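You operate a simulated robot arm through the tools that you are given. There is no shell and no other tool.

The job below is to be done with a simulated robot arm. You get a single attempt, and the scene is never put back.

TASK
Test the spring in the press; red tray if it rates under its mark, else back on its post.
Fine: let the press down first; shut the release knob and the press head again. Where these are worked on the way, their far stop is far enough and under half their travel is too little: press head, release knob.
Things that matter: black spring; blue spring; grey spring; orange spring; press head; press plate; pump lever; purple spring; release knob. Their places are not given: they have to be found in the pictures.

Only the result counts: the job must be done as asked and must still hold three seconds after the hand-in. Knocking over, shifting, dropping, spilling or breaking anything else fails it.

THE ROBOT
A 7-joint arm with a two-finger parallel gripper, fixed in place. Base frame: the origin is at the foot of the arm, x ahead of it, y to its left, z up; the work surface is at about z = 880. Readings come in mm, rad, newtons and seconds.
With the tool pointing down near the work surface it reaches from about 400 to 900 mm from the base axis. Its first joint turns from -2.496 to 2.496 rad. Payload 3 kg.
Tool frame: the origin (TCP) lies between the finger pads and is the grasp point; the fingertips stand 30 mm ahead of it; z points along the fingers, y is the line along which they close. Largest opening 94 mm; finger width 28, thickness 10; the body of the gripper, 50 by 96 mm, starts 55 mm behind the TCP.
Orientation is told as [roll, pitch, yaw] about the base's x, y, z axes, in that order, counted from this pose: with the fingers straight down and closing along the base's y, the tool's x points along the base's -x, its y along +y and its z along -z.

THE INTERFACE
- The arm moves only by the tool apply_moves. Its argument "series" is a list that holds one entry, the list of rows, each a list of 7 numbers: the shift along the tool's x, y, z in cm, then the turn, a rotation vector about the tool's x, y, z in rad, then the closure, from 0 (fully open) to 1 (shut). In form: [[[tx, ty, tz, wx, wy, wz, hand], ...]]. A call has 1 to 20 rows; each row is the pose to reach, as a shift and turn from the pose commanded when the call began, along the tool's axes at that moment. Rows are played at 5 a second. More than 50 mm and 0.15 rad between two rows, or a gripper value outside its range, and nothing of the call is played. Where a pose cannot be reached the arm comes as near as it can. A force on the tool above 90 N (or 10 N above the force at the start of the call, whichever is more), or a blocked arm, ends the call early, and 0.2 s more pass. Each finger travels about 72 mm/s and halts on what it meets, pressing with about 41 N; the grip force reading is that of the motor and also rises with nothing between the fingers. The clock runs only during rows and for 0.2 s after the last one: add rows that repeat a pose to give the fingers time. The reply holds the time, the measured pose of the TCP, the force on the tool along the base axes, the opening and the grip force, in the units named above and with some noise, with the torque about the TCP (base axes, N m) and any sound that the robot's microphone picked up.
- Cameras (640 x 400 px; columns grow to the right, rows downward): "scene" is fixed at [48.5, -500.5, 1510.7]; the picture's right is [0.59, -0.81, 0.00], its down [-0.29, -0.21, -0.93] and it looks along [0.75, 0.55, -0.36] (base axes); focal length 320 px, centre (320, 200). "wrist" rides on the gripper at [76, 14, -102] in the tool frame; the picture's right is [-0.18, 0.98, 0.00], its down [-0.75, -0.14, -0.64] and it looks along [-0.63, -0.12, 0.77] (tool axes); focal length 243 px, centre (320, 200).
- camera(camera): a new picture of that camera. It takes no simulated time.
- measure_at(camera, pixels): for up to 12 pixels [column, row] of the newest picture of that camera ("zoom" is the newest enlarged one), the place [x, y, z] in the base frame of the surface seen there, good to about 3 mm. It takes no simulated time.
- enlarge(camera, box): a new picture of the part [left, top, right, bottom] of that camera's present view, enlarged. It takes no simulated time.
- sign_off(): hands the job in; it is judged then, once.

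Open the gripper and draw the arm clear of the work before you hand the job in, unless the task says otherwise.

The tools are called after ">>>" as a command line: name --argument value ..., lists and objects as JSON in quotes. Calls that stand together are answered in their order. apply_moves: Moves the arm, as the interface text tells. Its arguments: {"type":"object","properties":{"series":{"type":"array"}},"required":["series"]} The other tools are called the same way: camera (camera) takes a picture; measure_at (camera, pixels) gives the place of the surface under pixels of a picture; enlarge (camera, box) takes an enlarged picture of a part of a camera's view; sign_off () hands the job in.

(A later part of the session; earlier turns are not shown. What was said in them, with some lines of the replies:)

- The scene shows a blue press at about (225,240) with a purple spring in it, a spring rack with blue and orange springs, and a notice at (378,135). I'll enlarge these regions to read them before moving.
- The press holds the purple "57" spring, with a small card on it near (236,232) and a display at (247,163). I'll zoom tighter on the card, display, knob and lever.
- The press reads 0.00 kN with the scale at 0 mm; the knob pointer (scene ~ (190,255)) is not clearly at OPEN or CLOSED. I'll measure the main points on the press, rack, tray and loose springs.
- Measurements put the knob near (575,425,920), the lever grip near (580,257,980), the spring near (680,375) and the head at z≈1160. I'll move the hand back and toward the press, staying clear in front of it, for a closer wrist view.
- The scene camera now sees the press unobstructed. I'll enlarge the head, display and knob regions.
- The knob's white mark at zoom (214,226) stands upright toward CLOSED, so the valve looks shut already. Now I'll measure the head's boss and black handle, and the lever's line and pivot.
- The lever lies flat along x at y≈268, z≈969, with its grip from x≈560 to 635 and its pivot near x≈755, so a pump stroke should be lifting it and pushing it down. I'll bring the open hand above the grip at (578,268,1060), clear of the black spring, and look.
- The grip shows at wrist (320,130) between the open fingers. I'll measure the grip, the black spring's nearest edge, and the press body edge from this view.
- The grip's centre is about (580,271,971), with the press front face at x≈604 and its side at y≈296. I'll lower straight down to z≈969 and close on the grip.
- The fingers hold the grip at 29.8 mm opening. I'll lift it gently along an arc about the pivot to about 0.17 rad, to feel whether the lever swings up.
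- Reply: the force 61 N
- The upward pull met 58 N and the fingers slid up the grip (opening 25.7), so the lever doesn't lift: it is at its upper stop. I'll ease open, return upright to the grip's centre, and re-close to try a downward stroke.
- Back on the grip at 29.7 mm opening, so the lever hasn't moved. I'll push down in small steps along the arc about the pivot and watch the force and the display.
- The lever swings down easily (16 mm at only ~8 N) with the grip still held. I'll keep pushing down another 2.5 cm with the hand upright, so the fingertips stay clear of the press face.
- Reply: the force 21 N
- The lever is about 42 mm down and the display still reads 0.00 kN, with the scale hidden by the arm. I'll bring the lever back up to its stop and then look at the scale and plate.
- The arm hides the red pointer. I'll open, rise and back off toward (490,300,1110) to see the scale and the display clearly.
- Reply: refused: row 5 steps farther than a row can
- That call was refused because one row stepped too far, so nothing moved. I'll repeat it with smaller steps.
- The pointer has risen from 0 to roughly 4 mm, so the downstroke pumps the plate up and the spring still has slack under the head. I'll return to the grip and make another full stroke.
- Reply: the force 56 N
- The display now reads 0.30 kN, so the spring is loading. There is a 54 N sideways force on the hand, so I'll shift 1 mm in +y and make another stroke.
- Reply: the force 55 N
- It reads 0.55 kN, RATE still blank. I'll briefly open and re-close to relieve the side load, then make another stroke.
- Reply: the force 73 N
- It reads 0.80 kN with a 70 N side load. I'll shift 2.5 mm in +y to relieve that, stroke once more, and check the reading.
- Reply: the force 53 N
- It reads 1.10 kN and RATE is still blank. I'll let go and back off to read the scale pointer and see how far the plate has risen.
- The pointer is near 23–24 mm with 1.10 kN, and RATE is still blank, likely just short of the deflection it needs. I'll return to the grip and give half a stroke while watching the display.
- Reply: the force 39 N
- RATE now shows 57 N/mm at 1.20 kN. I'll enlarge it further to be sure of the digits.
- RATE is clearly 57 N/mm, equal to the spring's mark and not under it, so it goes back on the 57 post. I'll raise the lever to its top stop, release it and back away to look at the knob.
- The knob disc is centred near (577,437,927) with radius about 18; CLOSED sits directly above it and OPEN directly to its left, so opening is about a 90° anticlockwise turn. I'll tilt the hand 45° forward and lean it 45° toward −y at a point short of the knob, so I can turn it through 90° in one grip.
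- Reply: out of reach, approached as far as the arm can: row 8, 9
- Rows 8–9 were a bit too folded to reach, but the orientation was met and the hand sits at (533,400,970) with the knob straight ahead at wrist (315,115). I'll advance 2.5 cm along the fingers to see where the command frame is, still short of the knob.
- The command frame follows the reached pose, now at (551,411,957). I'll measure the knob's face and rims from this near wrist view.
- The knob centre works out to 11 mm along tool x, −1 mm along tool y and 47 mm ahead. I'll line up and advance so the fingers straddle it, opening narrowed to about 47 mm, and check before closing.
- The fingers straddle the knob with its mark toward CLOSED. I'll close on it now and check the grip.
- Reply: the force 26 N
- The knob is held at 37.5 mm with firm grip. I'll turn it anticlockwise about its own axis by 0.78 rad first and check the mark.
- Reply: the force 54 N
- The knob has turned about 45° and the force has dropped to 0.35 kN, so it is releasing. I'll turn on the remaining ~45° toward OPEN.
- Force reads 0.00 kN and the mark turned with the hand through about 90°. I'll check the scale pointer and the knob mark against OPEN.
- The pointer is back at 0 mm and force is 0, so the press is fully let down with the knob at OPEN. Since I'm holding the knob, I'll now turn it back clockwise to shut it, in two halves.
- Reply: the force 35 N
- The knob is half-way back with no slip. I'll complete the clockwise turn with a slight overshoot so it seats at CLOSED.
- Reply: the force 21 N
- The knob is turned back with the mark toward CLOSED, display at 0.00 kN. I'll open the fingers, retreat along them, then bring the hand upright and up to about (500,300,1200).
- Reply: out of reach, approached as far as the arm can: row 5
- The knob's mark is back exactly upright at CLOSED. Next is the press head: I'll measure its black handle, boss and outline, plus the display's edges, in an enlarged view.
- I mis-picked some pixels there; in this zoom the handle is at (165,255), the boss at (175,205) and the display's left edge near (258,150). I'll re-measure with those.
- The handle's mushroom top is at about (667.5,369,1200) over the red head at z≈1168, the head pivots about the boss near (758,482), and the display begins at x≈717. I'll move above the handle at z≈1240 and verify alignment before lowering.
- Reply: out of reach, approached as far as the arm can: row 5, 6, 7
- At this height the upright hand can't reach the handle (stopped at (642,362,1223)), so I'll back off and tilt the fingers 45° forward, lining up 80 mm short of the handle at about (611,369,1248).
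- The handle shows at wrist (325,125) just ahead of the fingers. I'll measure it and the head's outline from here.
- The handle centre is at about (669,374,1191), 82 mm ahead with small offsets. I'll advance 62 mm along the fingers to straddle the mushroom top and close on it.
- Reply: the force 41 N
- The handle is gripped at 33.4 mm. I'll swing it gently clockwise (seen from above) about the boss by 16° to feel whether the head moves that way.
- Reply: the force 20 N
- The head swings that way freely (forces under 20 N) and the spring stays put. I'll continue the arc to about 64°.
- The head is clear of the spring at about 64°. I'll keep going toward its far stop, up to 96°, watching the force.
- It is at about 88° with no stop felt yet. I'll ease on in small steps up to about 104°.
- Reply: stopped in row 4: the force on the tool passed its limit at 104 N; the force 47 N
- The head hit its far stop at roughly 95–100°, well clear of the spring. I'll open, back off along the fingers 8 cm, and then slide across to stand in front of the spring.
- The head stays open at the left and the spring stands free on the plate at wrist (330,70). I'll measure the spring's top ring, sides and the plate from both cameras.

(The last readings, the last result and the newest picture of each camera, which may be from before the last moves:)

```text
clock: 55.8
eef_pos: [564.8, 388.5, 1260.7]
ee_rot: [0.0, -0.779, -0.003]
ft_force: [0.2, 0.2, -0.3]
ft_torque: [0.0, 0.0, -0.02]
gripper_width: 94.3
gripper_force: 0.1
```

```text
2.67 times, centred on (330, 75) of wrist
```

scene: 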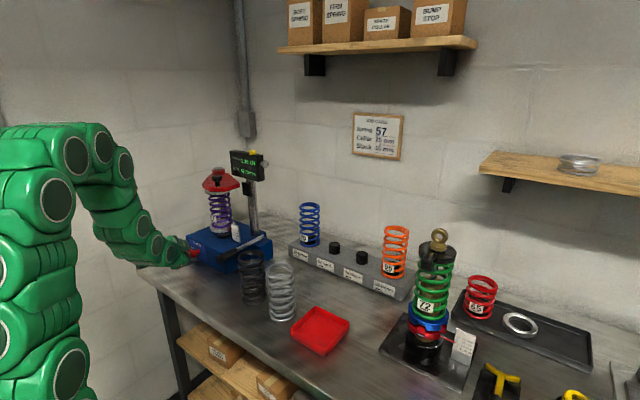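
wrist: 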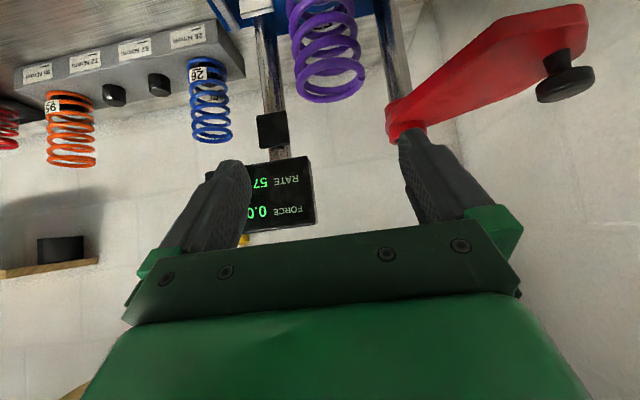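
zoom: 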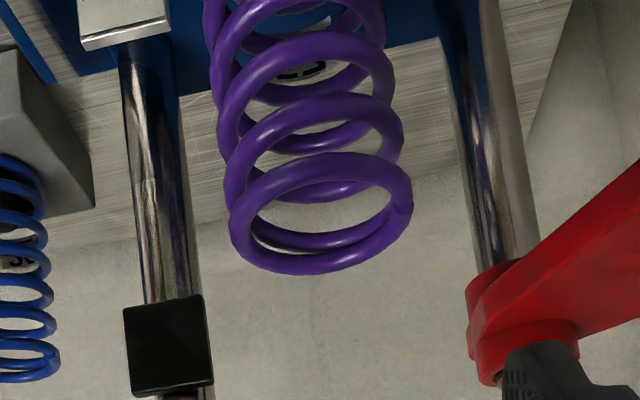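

The spring's outside spans x≈652–720 and y≈366–435 with its top at z≈1133, so its axis is near (687,399). I'll move to a pre-grasp 90 mm back along the fingers from (687,399,1103), fingers fully open.

>>> apply_moves --series '[[[0.8, 0.35, 3.6, 0, 0, 0, 0], [1.6, 0.7, 7.2, 0, 0, 0, 0], [2.5, 1.05, 10.8, 0, 0, 0, 0], [2.5, 1.05, 10.8, 0, 0, 0, 0]]]'

>>> camera --camera "wrist"

>>> enlarge --camera "scene" --box '[160, 130, 280, 260]'

```text
clock: 56.8
eef_pos: [624.3, 400.1, 1165.2]
ee_rot: [-0.001, -0.781, -0.003]
ft_force: [0.2, 0.4, -0.1]
ft_torque: [0.0, 0.0, 0.01]
gripper_width: 93.9
gripper_force: 0.0
```

```text
taken
```

wrist: 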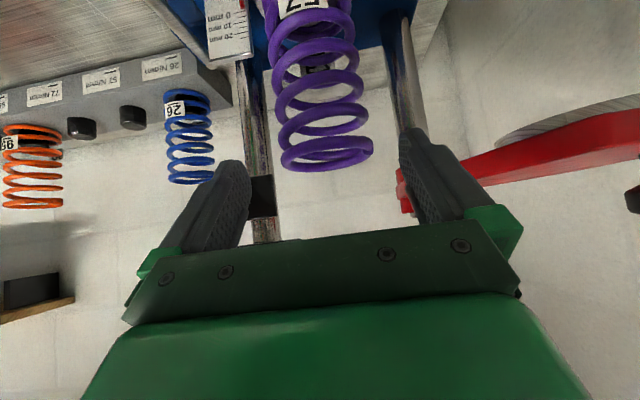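

```text
3.08 times, centred on (220, 195) of scene
```

zoom: 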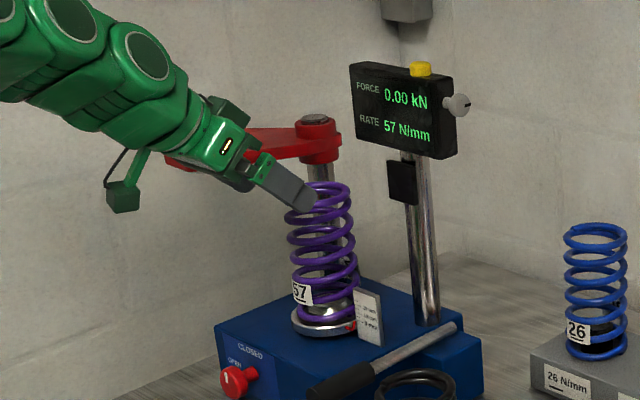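

The spring is centred between the open fingers. I'll measure its sides again from this closer view.

>>> measure_at --camera "wrist" --pixels '[[283, 155], [371, 145], [327, 165], [327, 145], [276, 118], [367, 112], [275, 90], [362, 82], [320, 124], [318, 100], [325, 168], [355, 160]]'

```text
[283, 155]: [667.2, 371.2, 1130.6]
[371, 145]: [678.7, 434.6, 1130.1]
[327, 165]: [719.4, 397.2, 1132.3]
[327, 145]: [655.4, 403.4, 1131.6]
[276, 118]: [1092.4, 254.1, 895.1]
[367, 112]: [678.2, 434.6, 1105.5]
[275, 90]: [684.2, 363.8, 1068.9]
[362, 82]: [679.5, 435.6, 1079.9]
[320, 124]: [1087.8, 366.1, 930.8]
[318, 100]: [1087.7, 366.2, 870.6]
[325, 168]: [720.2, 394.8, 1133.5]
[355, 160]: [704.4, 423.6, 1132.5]
```

The axis is confirmed at (687,399.5). I'll advance 88 mm along the fingers and close on the upper coils.

>>> apply_moves --series '[[[0, -0.05, 3, 0, 0, 0, 0], [-0.03, -0.05, 6, 0, 0, 0, 0], [-0.03, -0.05, 8.8, 0, 0, 0, 0], [-0.03, -0.05, 8.8, 0, 0, 0, 0], [-0.03, -0.05, 8.8, 0, 0, 0, 0.3], [-0.03, -0.05, 8.8, 0, 0, 0, 0.6], [-0.03, -0.05, 8.8, 0, 0, 0, 0.6]]]'

>>> camera --camera "wrist"

>>> enlarge --camera "scene" --box '[160, 130, 280, 260]'

```text
clock: 58.4
eef_pos: [688.0, 397.1, 1104.5]
ee_rot: [-0.001, -0.782, -0.003]
ft_force: [1.8, 1.0, 3.2]
ft_torque: [0.08, -0.53, 0.06]
gripper_width: 77.2
gripper_force: 40.4
```

```text
taken
```

wrist: 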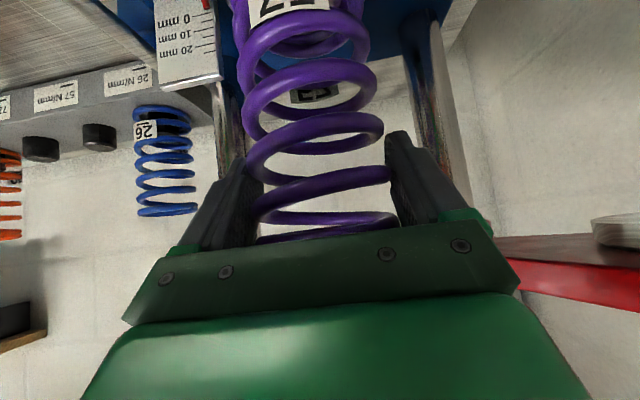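

```text
3.08 times, centred on (220, 195) of scene
```

zoom: 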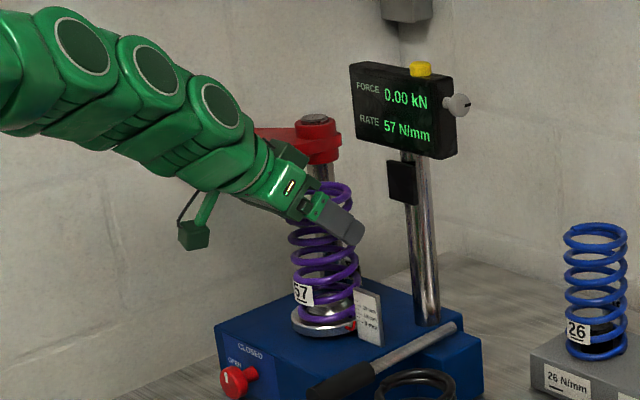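

The fingers stopped on the spring at 77.2 mm with 40 N. I'll close to full force and lift straight up 70 mm to clear the plate's spigot.

>>> apply_moves --series '[[[0, 0, 0, 0, 0, 0, 1], [0, 0, 0, 0, 0, 0, 1], [-0.7, 0, -0.7, 0, 0, 0, 1], [-1.4, 0, -1.4, 0, 0, 0, 1], [-2.1, 0, -2.1, 0, 0, 0, 1], [-2.8, 0, -2.8, 0, 0, 0, 1], [-3.5, 0, -3.5, 0, 0, 0, 1], [-4.2, 0, -4.2, 0, 0, 0, 1], [-4.95, 0, -4.95, 0, 0, 0, 1], [-4.95, 0, -4.95, 0, 0, 0, 1]]]'

>>> camera --camera "wrist"

>>> enlarge --camera "scene" --box '[160, 130, 280, 260]'

```text
clock: 60.5
eef_pos: [687.0, 398.3, 1172.9]
ee_rot: [-0.004, -0.778, -0.002]
ft_force: [-0.1, 0.6, -7.5]
ft_torque: [-0.01, -0.05, -0.03]
gripper_width: 77.5
gripper_force: 41.2
```

```text
taken
```

wrist: 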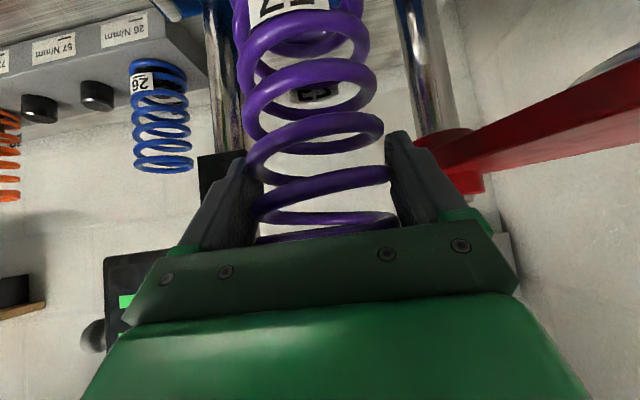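

```text
3.08 times, centred on (220, 195) of scene
```

zoom: 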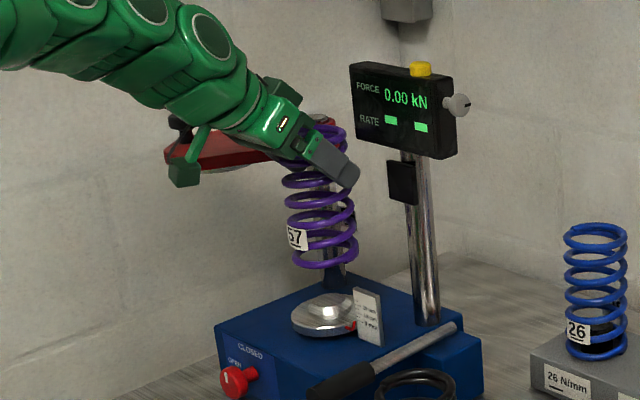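

The spring is lifted clear (7.5 N hanging) and hangs upright. I'll back it off toward the robot, raise it 2 cm more, and carry it in −y in front of the display post to y≈34, above the loose springs.

>>> apply_moves --series '[[[2.1, 0, -2.1, 0, 0, 0, 1], [4.2, 0, -4.2, 0, 0, 0, 1], [6.36, 0, -6.36, 0, 0, 0, 1], [4.95, 0, -7.77, 0, 0, 0, 1], [4.95, -3.3, -7.77, 0, 0, 0, 1], [4.95, -6.6, -7.77, 0, 0, 0, 1], [4.95, -9.9, -7.77, 0, 0, 0, 1], [4.95, -13.2, -7.77, 0, 0, 0, 1], [4.95, -16.5, -7.77, 0, 0, 0, 1], [4.95, -19.8, -7.77, 0, 0, 0, 1], [4.95, -23.1, -7.77, 0, 0, 0, 1], [4.95, -26.4, -7.77, 0, 0, 0, 1], [4.95, -29.7, -7.77, 0, 0, 0, 1], [4.95, -33.0, -7.77, 0, 0, 0, 1], [4.95, -36.4, -7.77, 0, 0, 0, 1], [4.95, -36.4, -7.77, 0, 0, 0, 1]]]'

>>> camera --camera "wrist"

>>> camera --camera "scene"

```text
clock: 64.0
eef_pos: [596.6, 34.1, 1194.6]
ee_rot: [-0.001, -0.778, -0.005]
ft_force: [0.1, 0.1, -7.6]
ft_torque: [0.03, 0.06, -0.01]
gripper_width: 77.5
gripper_force: 41.6
```

```text
taken
```

wrist: 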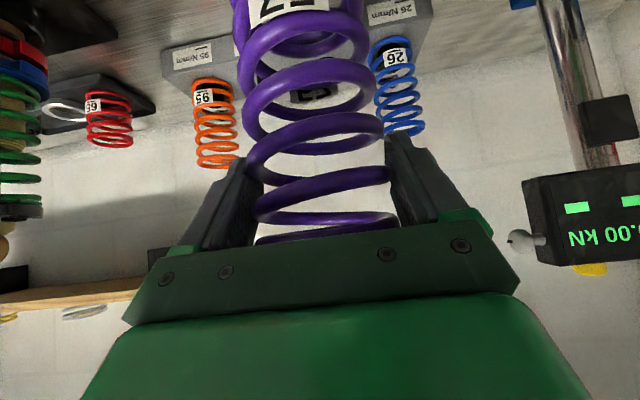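

```text
taken
```

scene: 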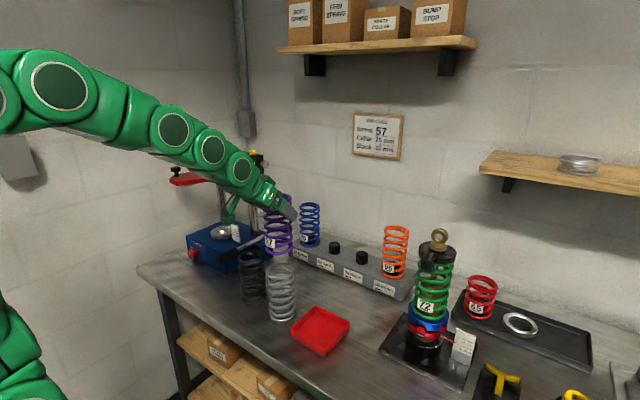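

The spring is held steady at (597,34,1195). I'll measure the 57 post precisely in an enlarged scene view.

>>> enlarge --camera "scene" --box '[310, 225, 380, 280]'

>>> measure_at --camera "zoom" --pixels '[[222, 165], [175, 180], [270, 180], [222, 150], [222, 178], [222, 215], [175, 215], [270, 215], [468, 245], [420, 262], [515, 262], [350, 250]]'

```text
7.27 times, centred on (345, 252) of scene
```

zoom: 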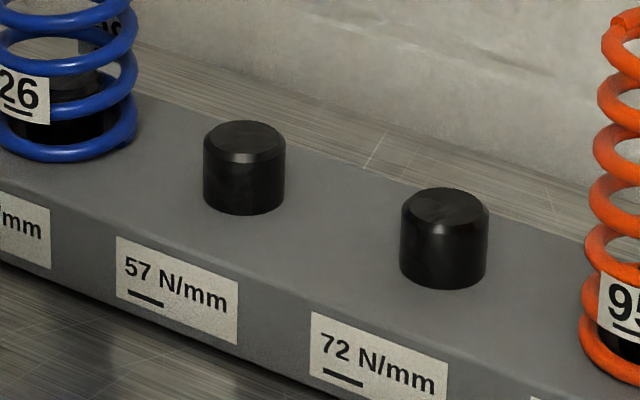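

```text
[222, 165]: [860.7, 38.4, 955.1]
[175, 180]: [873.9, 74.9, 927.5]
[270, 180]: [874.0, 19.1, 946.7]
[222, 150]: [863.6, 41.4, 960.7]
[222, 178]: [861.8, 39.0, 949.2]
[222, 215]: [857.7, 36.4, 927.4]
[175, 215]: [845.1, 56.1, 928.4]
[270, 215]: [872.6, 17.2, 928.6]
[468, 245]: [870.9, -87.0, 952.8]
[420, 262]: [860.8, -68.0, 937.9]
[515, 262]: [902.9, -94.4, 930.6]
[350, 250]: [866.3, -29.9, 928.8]
```

The 57 post spans zoom columns 203–286. I'll measure its top and rims at the right pixels, and the rack's edges.

>>> measure_at --camera "zoom" --pixels '[[244, 142], [208, 150], [281, 150], [244, 125], [240, 158], [206, 180], [283, 180], [240, 185], [240, 205], [445, 208], [404, 220], [486, 220]]'

```text
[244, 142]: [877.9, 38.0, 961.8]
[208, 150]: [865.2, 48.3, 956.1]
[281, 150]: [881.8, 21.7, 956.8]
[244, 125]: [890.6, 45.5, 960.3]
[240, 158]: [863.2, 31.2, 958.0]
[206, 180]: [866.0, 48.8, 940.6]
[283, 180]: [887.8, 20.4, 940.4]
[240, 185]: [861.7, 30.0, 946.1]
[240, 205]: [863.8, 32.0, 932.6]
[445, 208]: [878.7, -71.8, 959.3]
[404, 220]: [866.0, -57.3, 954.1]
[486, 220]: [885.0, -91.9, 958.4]
```

The post's axis is near (877,36.5), its top at z≈961 and the rack top at z≈928. Now I'll measure where the held spring's axis and bottom are.

>>> enlarge --camera "scene" --box '[240, 180, 320, 270]'

>>> measure_at --camera "zoom" --pixels '[[225, 340], [325, 335], [270, 352], [280, 325], [228, 305], [328, 300], [270, 320], [230, 270], [330, 260]]'

>>> measure_at --camera "wrist" --pixels '[[240, 90], [375, 80], [310, 80], [310, 130], [247, 165], [385, 130], [315, 190], [320, 218], [395, 215], [310, 60]]'

```text
4.44 times, centred on (280, 225) of scene
```

zoom: 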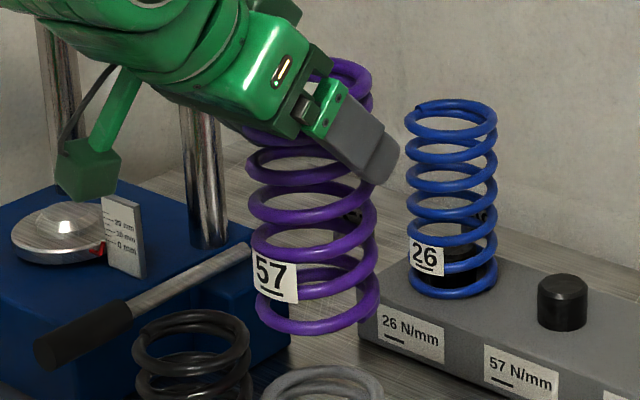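

```text
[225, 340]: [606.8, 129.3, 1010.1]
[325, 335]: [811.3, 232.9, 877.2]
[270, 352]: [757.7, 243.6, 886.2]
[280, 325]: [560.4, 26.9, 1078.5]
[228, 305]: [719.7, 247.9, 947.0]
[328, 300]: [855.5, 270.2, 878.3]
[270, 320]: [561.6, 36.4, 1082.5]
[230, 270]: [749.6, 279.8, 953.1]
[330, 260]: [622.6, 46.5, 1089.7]
```

```text
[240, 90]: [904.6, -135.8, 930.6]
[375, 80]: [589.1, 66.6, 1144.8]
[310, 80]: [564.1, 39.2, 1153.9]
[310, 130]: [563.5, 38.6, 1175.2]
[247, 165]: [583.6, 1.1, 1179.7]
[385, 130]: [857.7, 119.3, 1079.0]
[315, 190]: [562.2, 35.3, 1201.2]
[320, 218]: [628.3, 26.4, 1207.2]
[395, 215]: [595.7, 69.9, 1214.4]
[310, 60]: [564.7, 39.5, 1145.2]
```

The held spring's axis coincides with the TCP within about 1 mm and it hangs vertical. I'll carry it forward 280 mm at this height to stand above the 57 post at (877,36.5).

>>> apply_moves --series '[[[-2.5, 0.03, 2.46, 0, 0, 0, 1], [-5.0, 0.06, 4.92, 0, 0, 0, 1], [-7.49, 0.09, 7.38, 0, 0, 0, 1], [-9.99, 0.12, 9.84, 0, 0, 0, 1], [-12.49, 0.15, 12.3, 0, 0, 0, 1], [-14.98, 0.18, 14.76, 0, 0, 0, 1], [-17.48, 0.21, 17.22, 0, 0, 0, 1], [-19.98, 0.24, 19.68, 0, 0, 0, 1], [-19.98, 0.24, 19.68, 0, 0, 0, 1]]]'

>>> camera --camera "wrist"

>>> enlarge --camera "scene" --box '[270, 170, 420, 290]'

```text
clock: 66.0
eef_pos: [877.2, 34.4, 1193.2]
ee_rot: [-0.001, -0.778, -0.003]
ft_force: [0.0, 0.1, -7.4]
ft_torque: [-0.02, 0.06, 0.01]
gripper_width: 77.6
gripper_force: 41.1
```

```text
taken
```

wrist: 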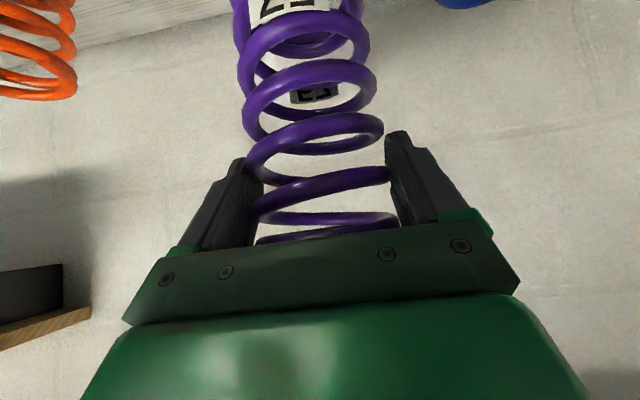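

```text
3.33 times, centred on (345, 230) of scene
```

zoom: 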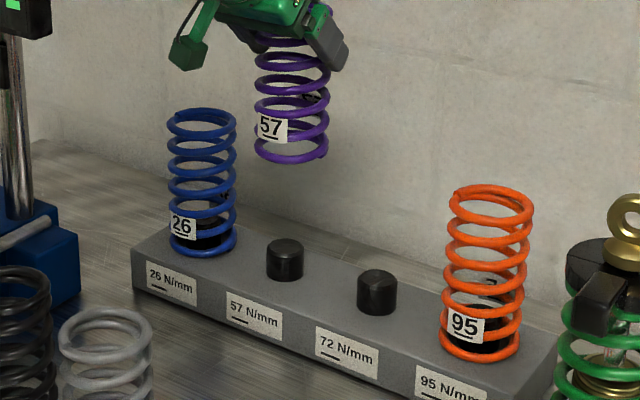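

The spring hangs above the 57 post. I'll measure its bottom ring and the post top in this view to check alignment before lowering.

>>> measure_at --camera "zoom" --pixels '[[257, 147], [327, 140], [290, 161], [293, 138], [275, 158], [310, 158], [284, 247], [268, 262], [302, 262], [283, 240], [205, 115], [205, 250]]'

>>> enlarge --camera "scene" --box '[310, 190, 370, 260]'

```text
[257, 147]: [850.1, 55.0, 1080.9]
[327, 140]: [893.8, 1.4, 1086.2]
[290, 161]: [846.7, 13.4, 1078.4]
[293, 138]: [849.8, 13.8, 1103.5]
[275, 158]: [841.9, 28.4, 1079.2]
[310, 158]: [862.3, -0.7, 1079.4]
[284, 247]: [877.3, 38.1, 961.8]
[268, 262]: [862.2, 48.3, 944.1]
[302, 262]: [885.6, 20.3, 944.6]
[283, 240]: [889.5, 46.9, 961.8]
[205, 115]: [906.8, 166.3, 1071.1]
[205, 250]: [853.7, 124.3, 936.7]
```

```text
5.71 times, centred on (340, 225) of scene
```

zoom: 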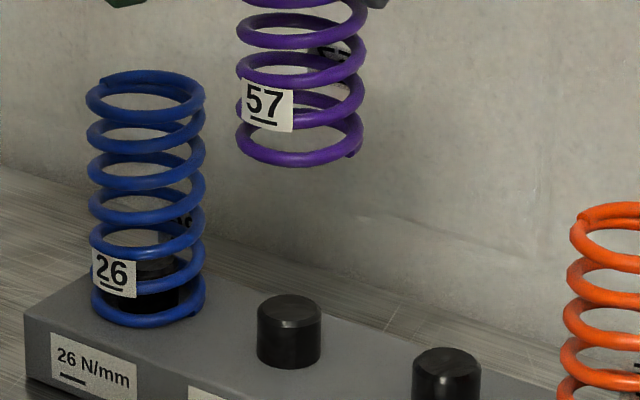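

The bottom ring's centre fits (875.7,32.5) and the post's is about (877,37.5), so I'll shift +4 mm in y and +1 mm in x and lower 105 mm, stopping just above the post to check.

>>> apply_moves --series '[[[-0.07, 0.4, 0.07, 0, 0, 0, 1], [1.8, 0.4, 1.9, 0, 0, 0, 1], [3.6, 0.4, 3.8, 0, 0, 0, 1], [5.45, 0.4, 5.7, 0, 0, 0, 1], [7.3, 0.4, 7.55, 0, 0, 0, 1], [7.3, 0.4, 7.55, 0, 0, 0, 1]]]'

>>> enlarge --camera "scene" --box '[300, 190, 370, 280]'

>>> camera --camera "wrist"

```text
clock: 67.3
eef_pos: [878.5, 38.9, 1089.5]
ee_rot: [0.001, -0.78, -0.003]
ft_force: [-1.3, -0.2, -7.4]
ft_torque: [0.03, 0.05, 0.03]
gripper_width: 77.4
gripper_force: 40.8
```

```text
4.44 times, centred on (335, 235) of scene
```

zoom: 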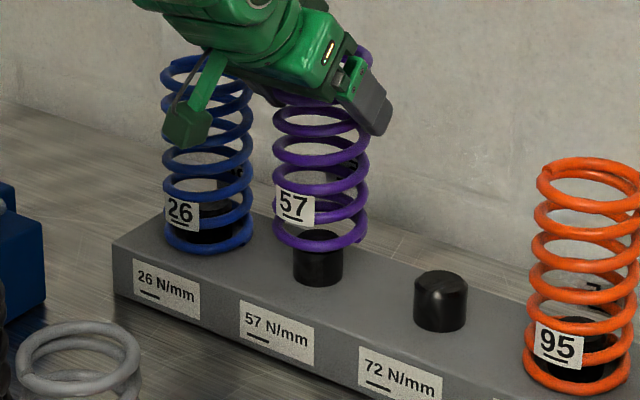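

```text
taken
```

wrist: 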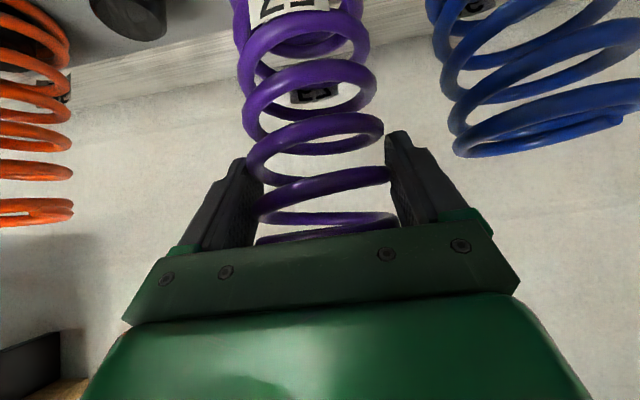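

The bottom ring (zoom centre ≈(320,230)) sits centred over the post top (≈(318,243)). A quick measurement of both before the final lowering.

>>> measure_at --camera "zoom" --pixels '[[278, 238], [365, 228], [300, 248], [320, 250], [345, 246], [318, 262], [296, 262], [341, 262], [318, 280]]'

```text
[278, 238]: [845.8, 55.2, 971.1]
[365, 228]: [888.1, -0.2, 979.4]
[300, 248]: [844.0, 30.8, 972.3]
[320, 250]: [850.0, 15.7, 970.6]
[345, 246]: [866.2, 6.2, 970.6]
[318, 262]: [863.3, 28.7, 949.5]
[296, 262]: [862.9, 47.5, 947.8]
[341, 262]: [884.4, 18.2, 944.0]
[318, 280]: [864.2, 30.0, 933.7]
```

Ring and post are aligned within about 2 mm, with about 40 mm to go to the rack top. I'll lower 37 mm, then finish in small steps.

>>> apply_moves --series '[[[0.7, 0, 0.71, 0, 0, 0, 1], [1.4, 0, 1.42, 0, 0, 0, 1], [2.0, 0, 2.03, 0, 0, 0, 1], [2.6, 0, 2.64, 0, 0, 0, 1], [2.6, 0, 2.64, 0, 0, 0, 1]]]'

>>> enlarge --camera "scene" --box '[300, 190, 370, 280]'

```text
clock: 68.5
eef_pos: [878.4, 39.0, 1050.9]
ee_rot: [0.0, -0.779, -0.004]
ft_force: [0.3, 0.5, -6.6]
ft_torque: [0.0, 0.01, -0.02]
gripper_width: 77.7
gripper_force: 41.0
```

```text
4.44 times, centred on (335, 235) of scene
```

zoom: 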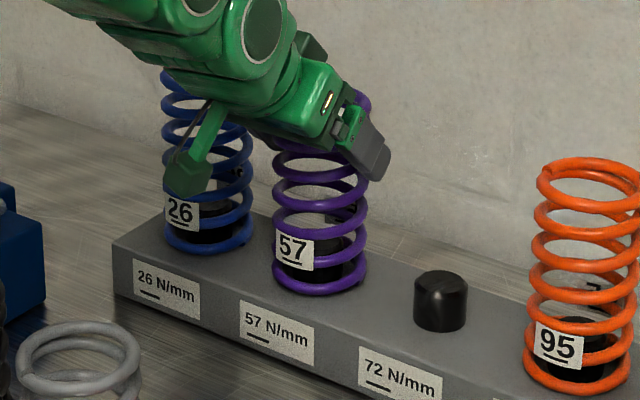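

The spring is around the post, with still ~7 N hanging. I'll lower a few more millimetres in 1 mm steps until the weight comes off.

>>> apply_moves --series '[[[0.07, 0, 0.07, 0, 0, 0, 1], [0.14, 0, 0.14, 0, 0, 0, 1], [0.21, 0, 0.21, 0, 0, 0, 1], [0.21, 0, 0.21, 0, 0, 0, 1]]]'

```text
clock: 69.5
eef_pos: [878.3, 39.6, 1049.3]
ee_rot: [-0.001, -0.78, -0.005]
ft_force: [-2.1, -1.2, 2.9]
ft_torque: [0.23, 0.36, 0.1]
gripper_width: 77.6
gripper_force: 40.8
```

The weight is off (+3 N), so the spring is seated. I'll open to about 89 mm and check before withdrawing.

>>> apply_moves --series '[[[0, 0, 0, 0, 0, 0, 0.12], [0, 0, 0, 0, 0, 0, 0.05], [0, 0, 0, 0, 0, 0, 0.05]]]'

>>> camera --camera "wrist"

>>> enlarge --camera "scene" --box '[300, 190, 370, 280]'

```text
clock: 70.3
eef_pos: [877.4, 40.1, 1048.6]
ee_rot: [-0.002, -0.777, -0.002]
ft_force: [1.1, -0.1, 0.0]
ft_torque: [-0.03, 0.02, -0.01]
gripper_width: 89.1
gripper_force: 0.0
```

```text
taken
```

wrist: 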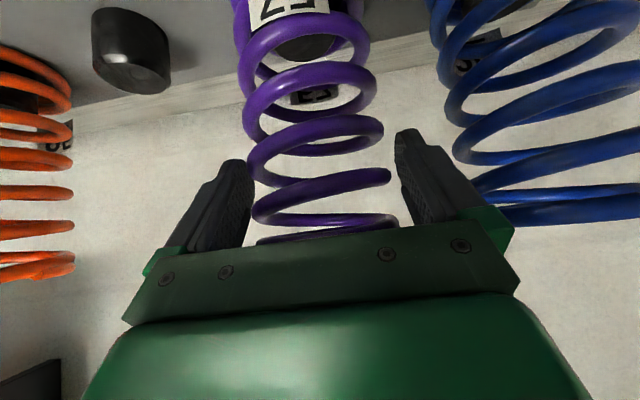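

```text
4.44 times, centred on (335, 235) of scene
```

zoom: 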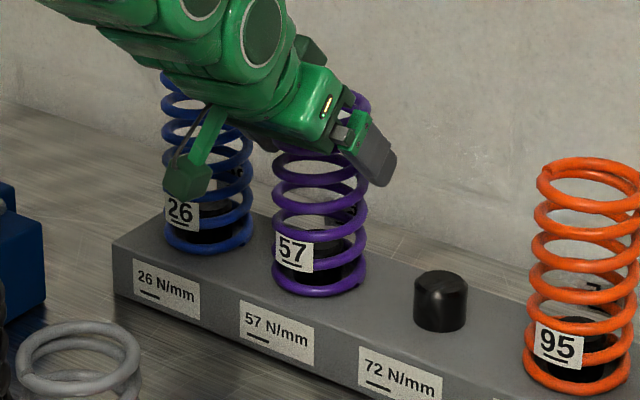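

Both fingers are clear of the spring, which stands on the 57 post. I'll withdraw straight back along the fingers 12 cm.

>>> apply_moves --series '[[[0, -0.1, -1.5, 0, 0, 0, 0.05], [0, -0.1, -3, 0, 0, 0, 0.05], [0, -0.1, -5, 0, 0, 0, 0.05], [0, -0.1, -8, 0, 0, 0, 0.05], [0, -0.1, -12, 0, 0, 0, 0.05], [0, -0.1, -12, 0, 0, 0, 0.05]]]'

>>> camera --camera "scene"

>>> enlarge --camera "scene" --box '[300, 190, 370, 280]'

```text
clock: 71.8
eef_pos: [792.2, 39.2, 1132.6]
ee_rot: [-0.002, -0.78, -0.001]
ft_force: [1.3, 0.5, 0.3]
ft_torque: [-0.02, -0.01, 0.01]
gripper_width: 89.3
gripper_force: 0.0
```

```text
taken
```

scene: 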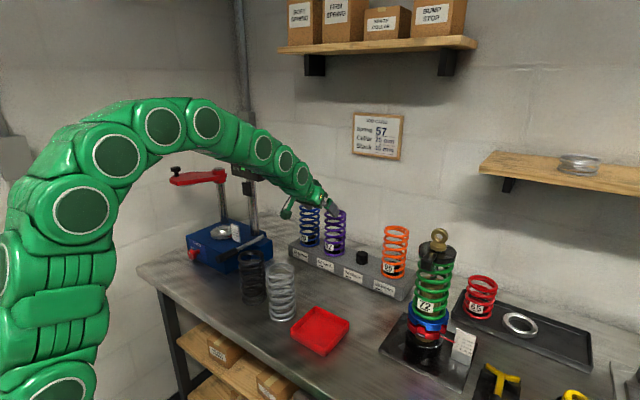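

```text
4.44 times, centred on (335, 235) of scene
```

zoom: 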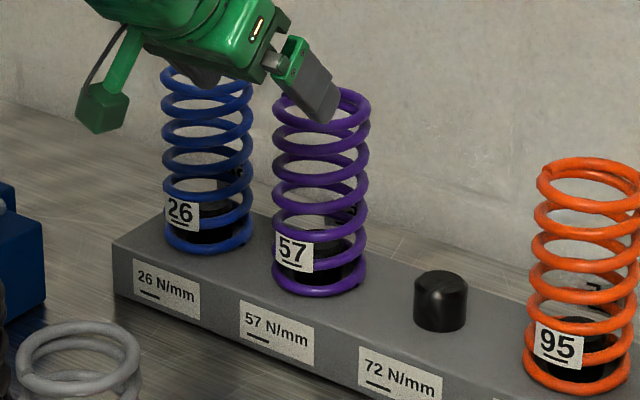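

The purple spring stands upright on the 57 post. Next I'll take the hand back and up, then across in +y to in front of the open head's handle near (669,587,1194).

>>> apply_moves --series '[[[0.85, 0, -3.65, 0, 0, 0, 0.05], [1.7, 0, -7.3, 0, 0, 0, 0.1], [2.55, 0, -10.95, 0, 0, 0, 0.2], [3.4, 0, -14.6, 0, 0, 0, 0.3], [4.2, 0, -18.2, 0, 0, 0, 0.4], [5.07, 0, -21.9, 0, 0, 0, 0.4], [5.07, 4, -21.9, 0, 0, 0, 0.4], [5.07, 8, -21.9, 0, 0, 0, 0.4], [5.07, 12, -21.9, 0, 0, 0, 0.4], [5.07, 16, -21.9, 0, 0, 0, 0.4], [5.07, 20, -21.9, 0, 0, 0, 0.4], [5.07, 24, -21.9, 0, 0, 0, 0.4], [5.07, 28, -21.9, 0, 0, 0, 0.4], [5.07, 32, -21.9, 0, 0, 0, 0.4], [5.07, 36, -21.9, 0, 0, 0, 0.4], [5.07, 40, -21.9, 0, 0, 0, 0.4], [5.07, 44, -21.9, 0, 0, 0, 0.4], [5.07, 48, -21.9, 0, 0, 0, 0.4], [5.07, 52, -21.9, 0, 0, 0, 0.4], [5.07, 52, -21.9, 0, 0, 0, 0.4]]]'

>>> camera --camera "wrist"

>>> enlarge --camera "scene" --box '[130, 120, 280, 260]'

```text
clock: 76.0
eef_pos: [606.4, 557.8, 1254.0]
ee_rot: [0.0, -0.779, -0.006]
ft_force: [0.2, 0.5, 0.1]
ft_torque: [0.0, 0.02, 0.0]
gripper_width: 56.2
gripper_force: 0.0
```

```text
taken
```

wrist: 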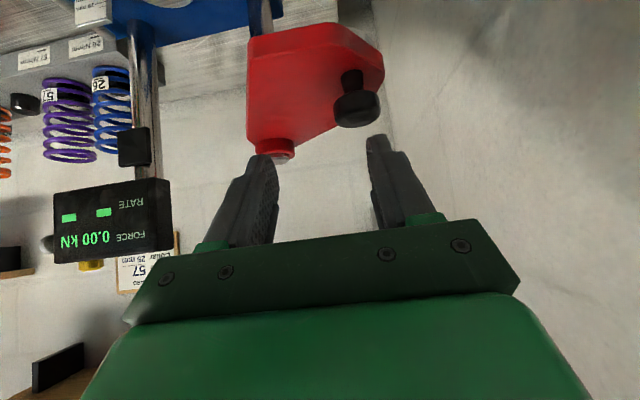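

```text
2.86 times, centred on (205, 190) of scene
```

zoom: 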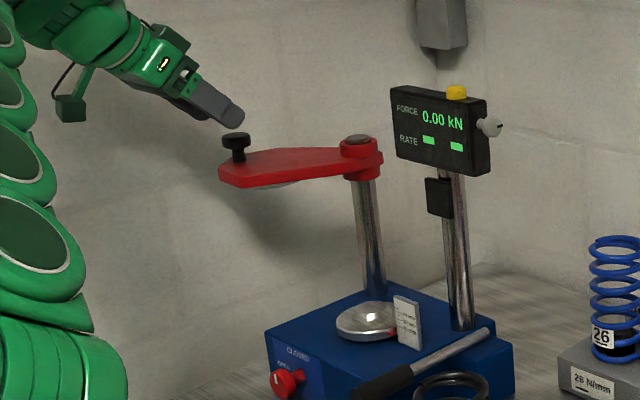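

The handle is ahead at wrist (357,105), offset to the right. I'll measure it.

>>> measure_at --camera "wrist" --pixels '[[357, 105], [336, 108], [380, 103], [357, 122], [352, 88], [351, 78], [277, 150], [265, 145], [293, 143]]'

```text
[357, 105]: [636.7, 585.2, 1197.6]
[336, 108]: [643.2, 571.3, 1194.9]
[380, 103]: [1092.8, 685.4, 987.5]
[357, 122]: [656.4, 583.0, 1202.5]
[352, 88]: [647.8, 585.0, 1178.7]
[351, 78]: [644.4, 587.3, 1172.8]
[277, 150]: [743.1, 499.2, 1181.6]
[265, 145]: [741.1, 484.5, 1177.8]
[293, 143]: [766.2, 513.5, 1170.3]
```

The handle is at about (652,586,1192). I'll line up, advance until the fingers straddle it, and close.

>>> apply_moves --series '[[[0.5, 1.4, 0.3, 0, 0, 0, 0.4], [1.11, 2.82, 0.8, 0, 0, 0, 0.4], [1.11, 2.82, 2.8, 0, 0, 0, 0.4], [1.11, 2.82, 4.5, 0, 0, 0, 0.4], [1.11, 2.82, 5.6, 0, 0, 0, 0.4], [1.11, 2.82, 5.6, 0, 0, 0, 0.7], [1.11, 2.82, 5.6, 0, 0, 0, 1], [1.11, 2.82, 5.6, 0, 0, 0, 1]]]'

>>> camera --camera "wrist"

>>> enlarge --camera "scene" --box '[130, 120, 280, 260]'

```text
clock: 77.8
eef_pos: [637.8, 587.1, 1207.4]
ee_rot: [-0.004, -0.778, -0.004]
ft_force: [1.2, -16.4, -4.3]
ft_torque: [-0.3, 0.0, -0.29]
gripper_width: 33.7
gripper_force: 44.8
```

```text
taken
```

wrist: 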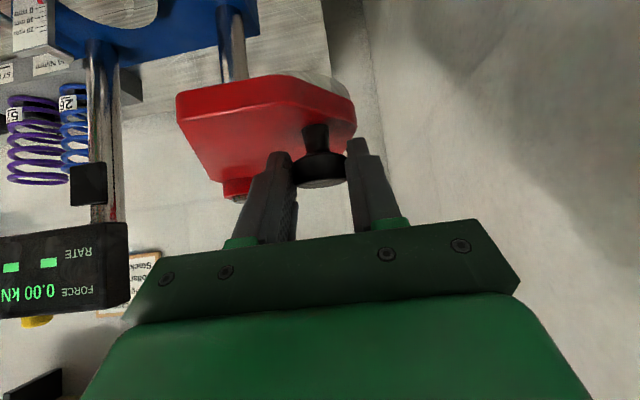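

```text
2.86 times, centred on (205, 190) of scene
```

zoom: 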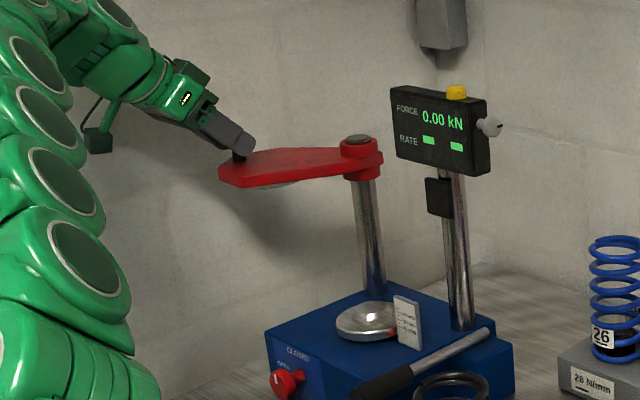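

The handle is gripped. I'll swing the head back anticlockwise (from above) along the same arc, stopping about 22° before closed to check.

>>> apply_moves --series '[[[0.91, -1.56, -0.9, 0, 0, 0, 1], [1.66, -3.29, -1.64, 0, 0, 0, 1], [2.23, -5.15, -2.2, 0, 0, 0, 1], [2.61, -7.1, -2.58, 0, 0, 0, 1], [2.79, -9.11, -2.76, 0, 0, 0, 1], [2.78, -11.13, -2.74, 0, 0, 0, 1], [2.56, -13.13, -2.52, 0, 0, 0, 1], [2.14, -15.07, -2.12, 0, 0, 0, 1], [1.54, -16.91, -1.52, 0, 0, 0, 1], [1.54, -16.91, -1.52, 0, 0, 0, 1]]]'

>>> camera --camera "wrist"

>>> enlarge --camera "scene" --box '[130, 120, 280, 260]'

```text
clock: 80.0
eef_pos: [614.0, 417.3, 1205.3]
ee_rot: [-0.004, -0.778, -0.003]
ft_force: [-2.9, 2.3, -0.9]
ft_torque: [0.16, 0.0, 0.33]
gripper_width: 33.4
gripper_force: 44.4
```

```text
taken
```

wrist: 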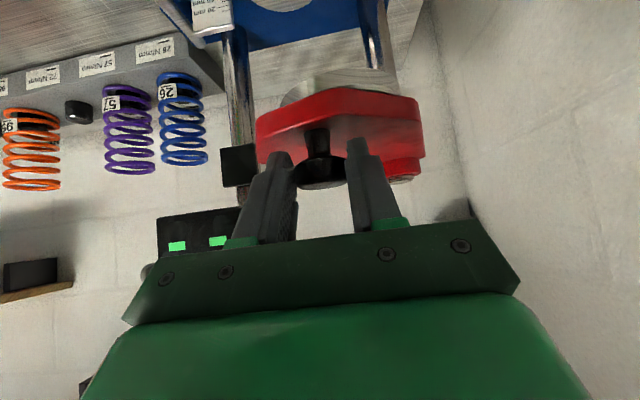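

```text
2.86 times, centred on (205, 190) of scene
```

zoom: 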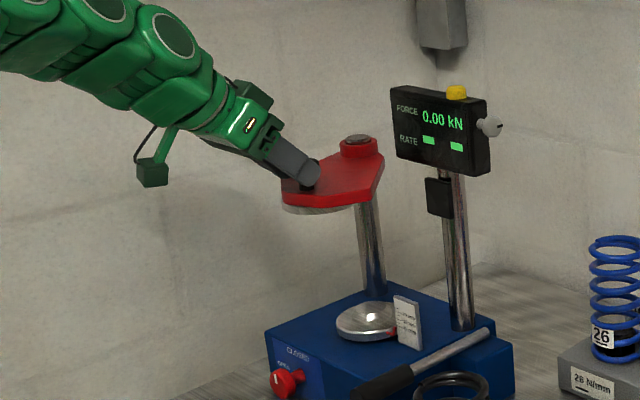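

The head is about 22° from closed with low force. I'll bring it the rest of the way to its closed stop with a few millimetres of overshoot to seat it.

>>> apply_moves --series '[[[-0.4, -0.85, 0.39, 0, 0, 0, 1], [-0.78, -1.7, 0.77, 0, 0, 0, 1], [-1.28, -2.5, 1.26, 0, 0, 0, 1], [-1.85, -3.25, 1.82, 0, 0, 0, 1], [-2.4, -3.8, 2.37, 0, 0, 0, 1], [-2.81, -4.23, 2.78, 0, 0, 0, 1], [-3.0, -4.45, 2.95, 0, 0, 0, 1], [-3.0, -4.45, 2.95, 0, 0, 0, 1]]]'

>>> camera --camera "wrist"

>>> enlarge --camera "scene" --box '[150, 120, 270, 220]'

```text
clock: 81.8
eef_pos: [656.4, 374.1, 1205.6]
ee_rot: [-0.003, -0.779, -0.004]
ft_force: [-29.7, -9.7, -9.8]
ft_torque: [-0.15, 0.75, -0.27]
gripper_width: 33.3
gripper_force: 45.3
```

```text
taken
```

wrist: 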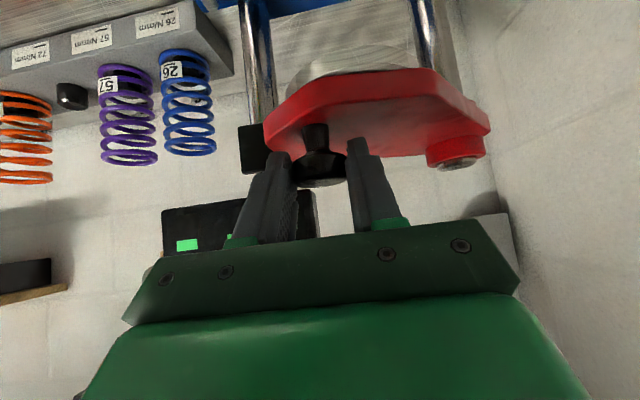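

```text
4.00 times, centred on (210, 170) of scene
```

zoom: 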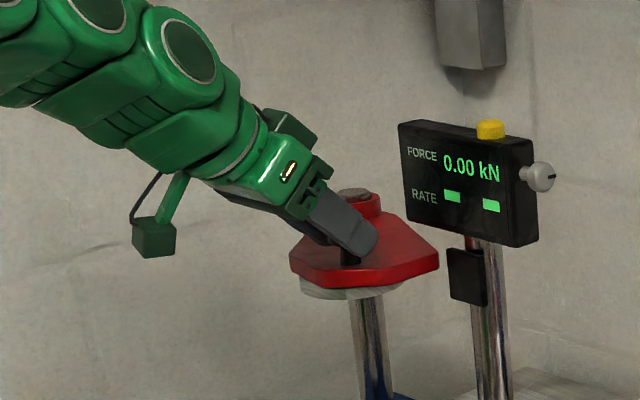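

The head's outline matches its original closed position and it is against the stop (~30 N). I'll open, withdraw along the fingers, and back the arm away.

>>> apply_moves --series '[[[0.05, 0.05, -0.05, 0, 0, 0, 0.7], [0.05, 0.05, -0.05, 0, 0, 0, 0.4], [0.05, 0.05, -0.05, 0, 0, 0, 0.4], [0.05, 0.05, -2, 0, 0, 0, 0.4], [0.05, 0.05, -4.5, 0, 0, 0, 0.4], [0.05, 0.05, -8, 0, 0, 0, 0.4], [0.05, 0.05, -12, 0, 0, 0, 0.4], [0.05, 0.05, -16, 0, 0, 0, 0.2], [0.05, 0.05, -16, 0, 0, 0, 0]]]'

>>> camera --camera "scene"

>>> enlarge --camera "scene" --box '[195, 160, 245, 200]'

>>> enlarge --camera "scene" --box '[180, 220, 280, 280]'

>>> enlarge --camera "scene" --box '[280, 190, 430, 310]'

```text
clock: 83.8
eef_pos: [542.7, 377.9, 1319.7]
ee_rot: [-0.002, -0.779, -0.004]
ft_force: [0.7, 1.1, 0.4]
ft_torque: [0.0, -0.02, -0.02]
gripper_width: 93.9
gripper_force: 0.0
```

```text
taken
```

scene: 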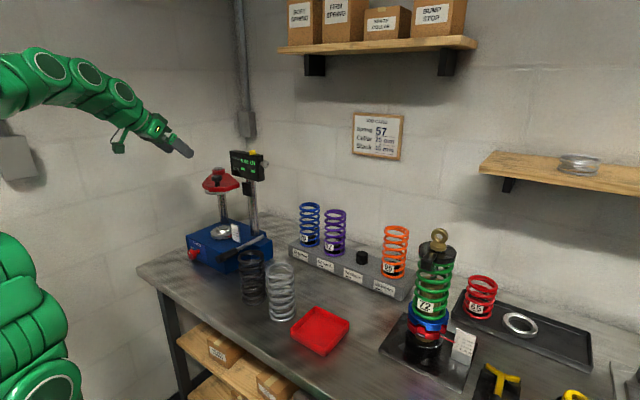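

```text
10.00 times, centred on (220, 180) of scene
```

zoom: 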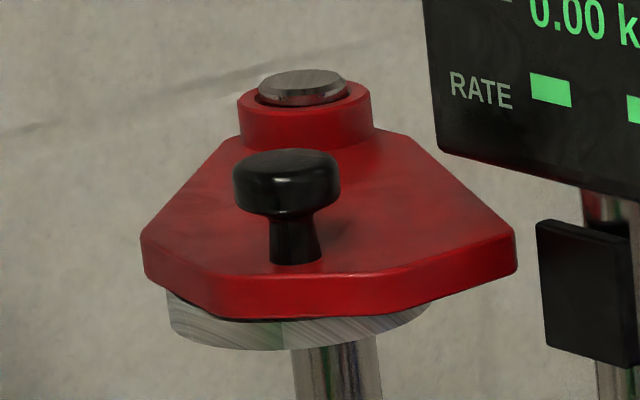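

```text
6.40 times, centred on (230, 250) of scene
```

zoom: 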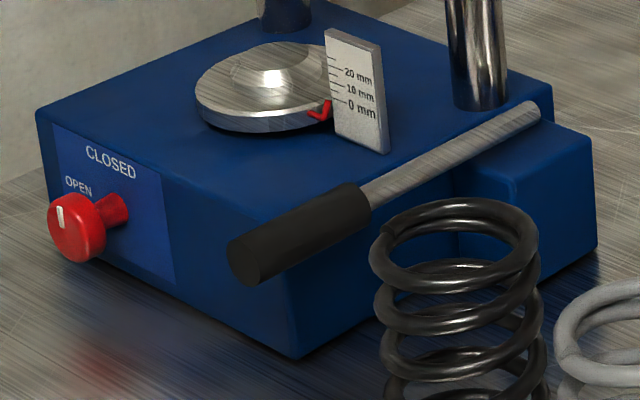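

```text
3.33 times, centred on (355, 250) of scene
```

zoom: 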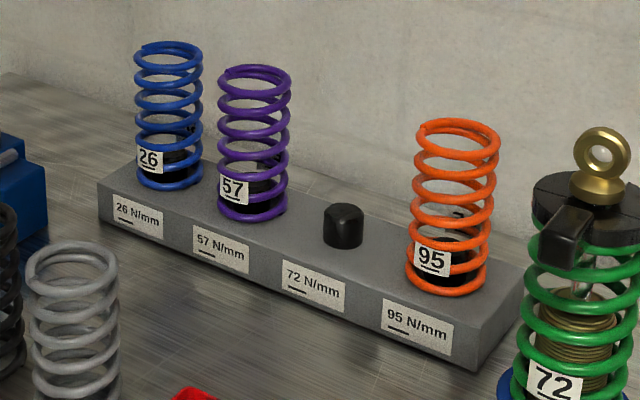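

Final check: the purple spring is upright on the 57 N/mm post, the plate is at 0 mm, and the knob mark is at CLOSED. The head matches its original closed outline, nothing else has moved, and the arm is open and clear, so I'm handing the job in.

>>> sign_off

```text
The job is handed in.
```

The purple spring tested at 57 N/mm at 1.20 kN. That equals its mark rather than falling under it, so it went back on its 57 N/mm post instead of in the red tray.

- **Test:** I pumped the lever until the display gave a rate; the lever is back at its upper stop.
- **Press let down:** Before freeing the spring I turned the release knob fully to OPEN. The force fell to 0.00 kN and the plate returned to the 0 mm mark.
- **Shut again:** The release knob is back at CLOSED and the press head is back against its closed stop; both match their starting positions in the pictures.
- **Rest of the bench:** In the last picture the other springs, the tray and the rack look unmoved.

The gripper is open and the arm was clear of the work when I handed the job in. The hand-in returned no verdict.
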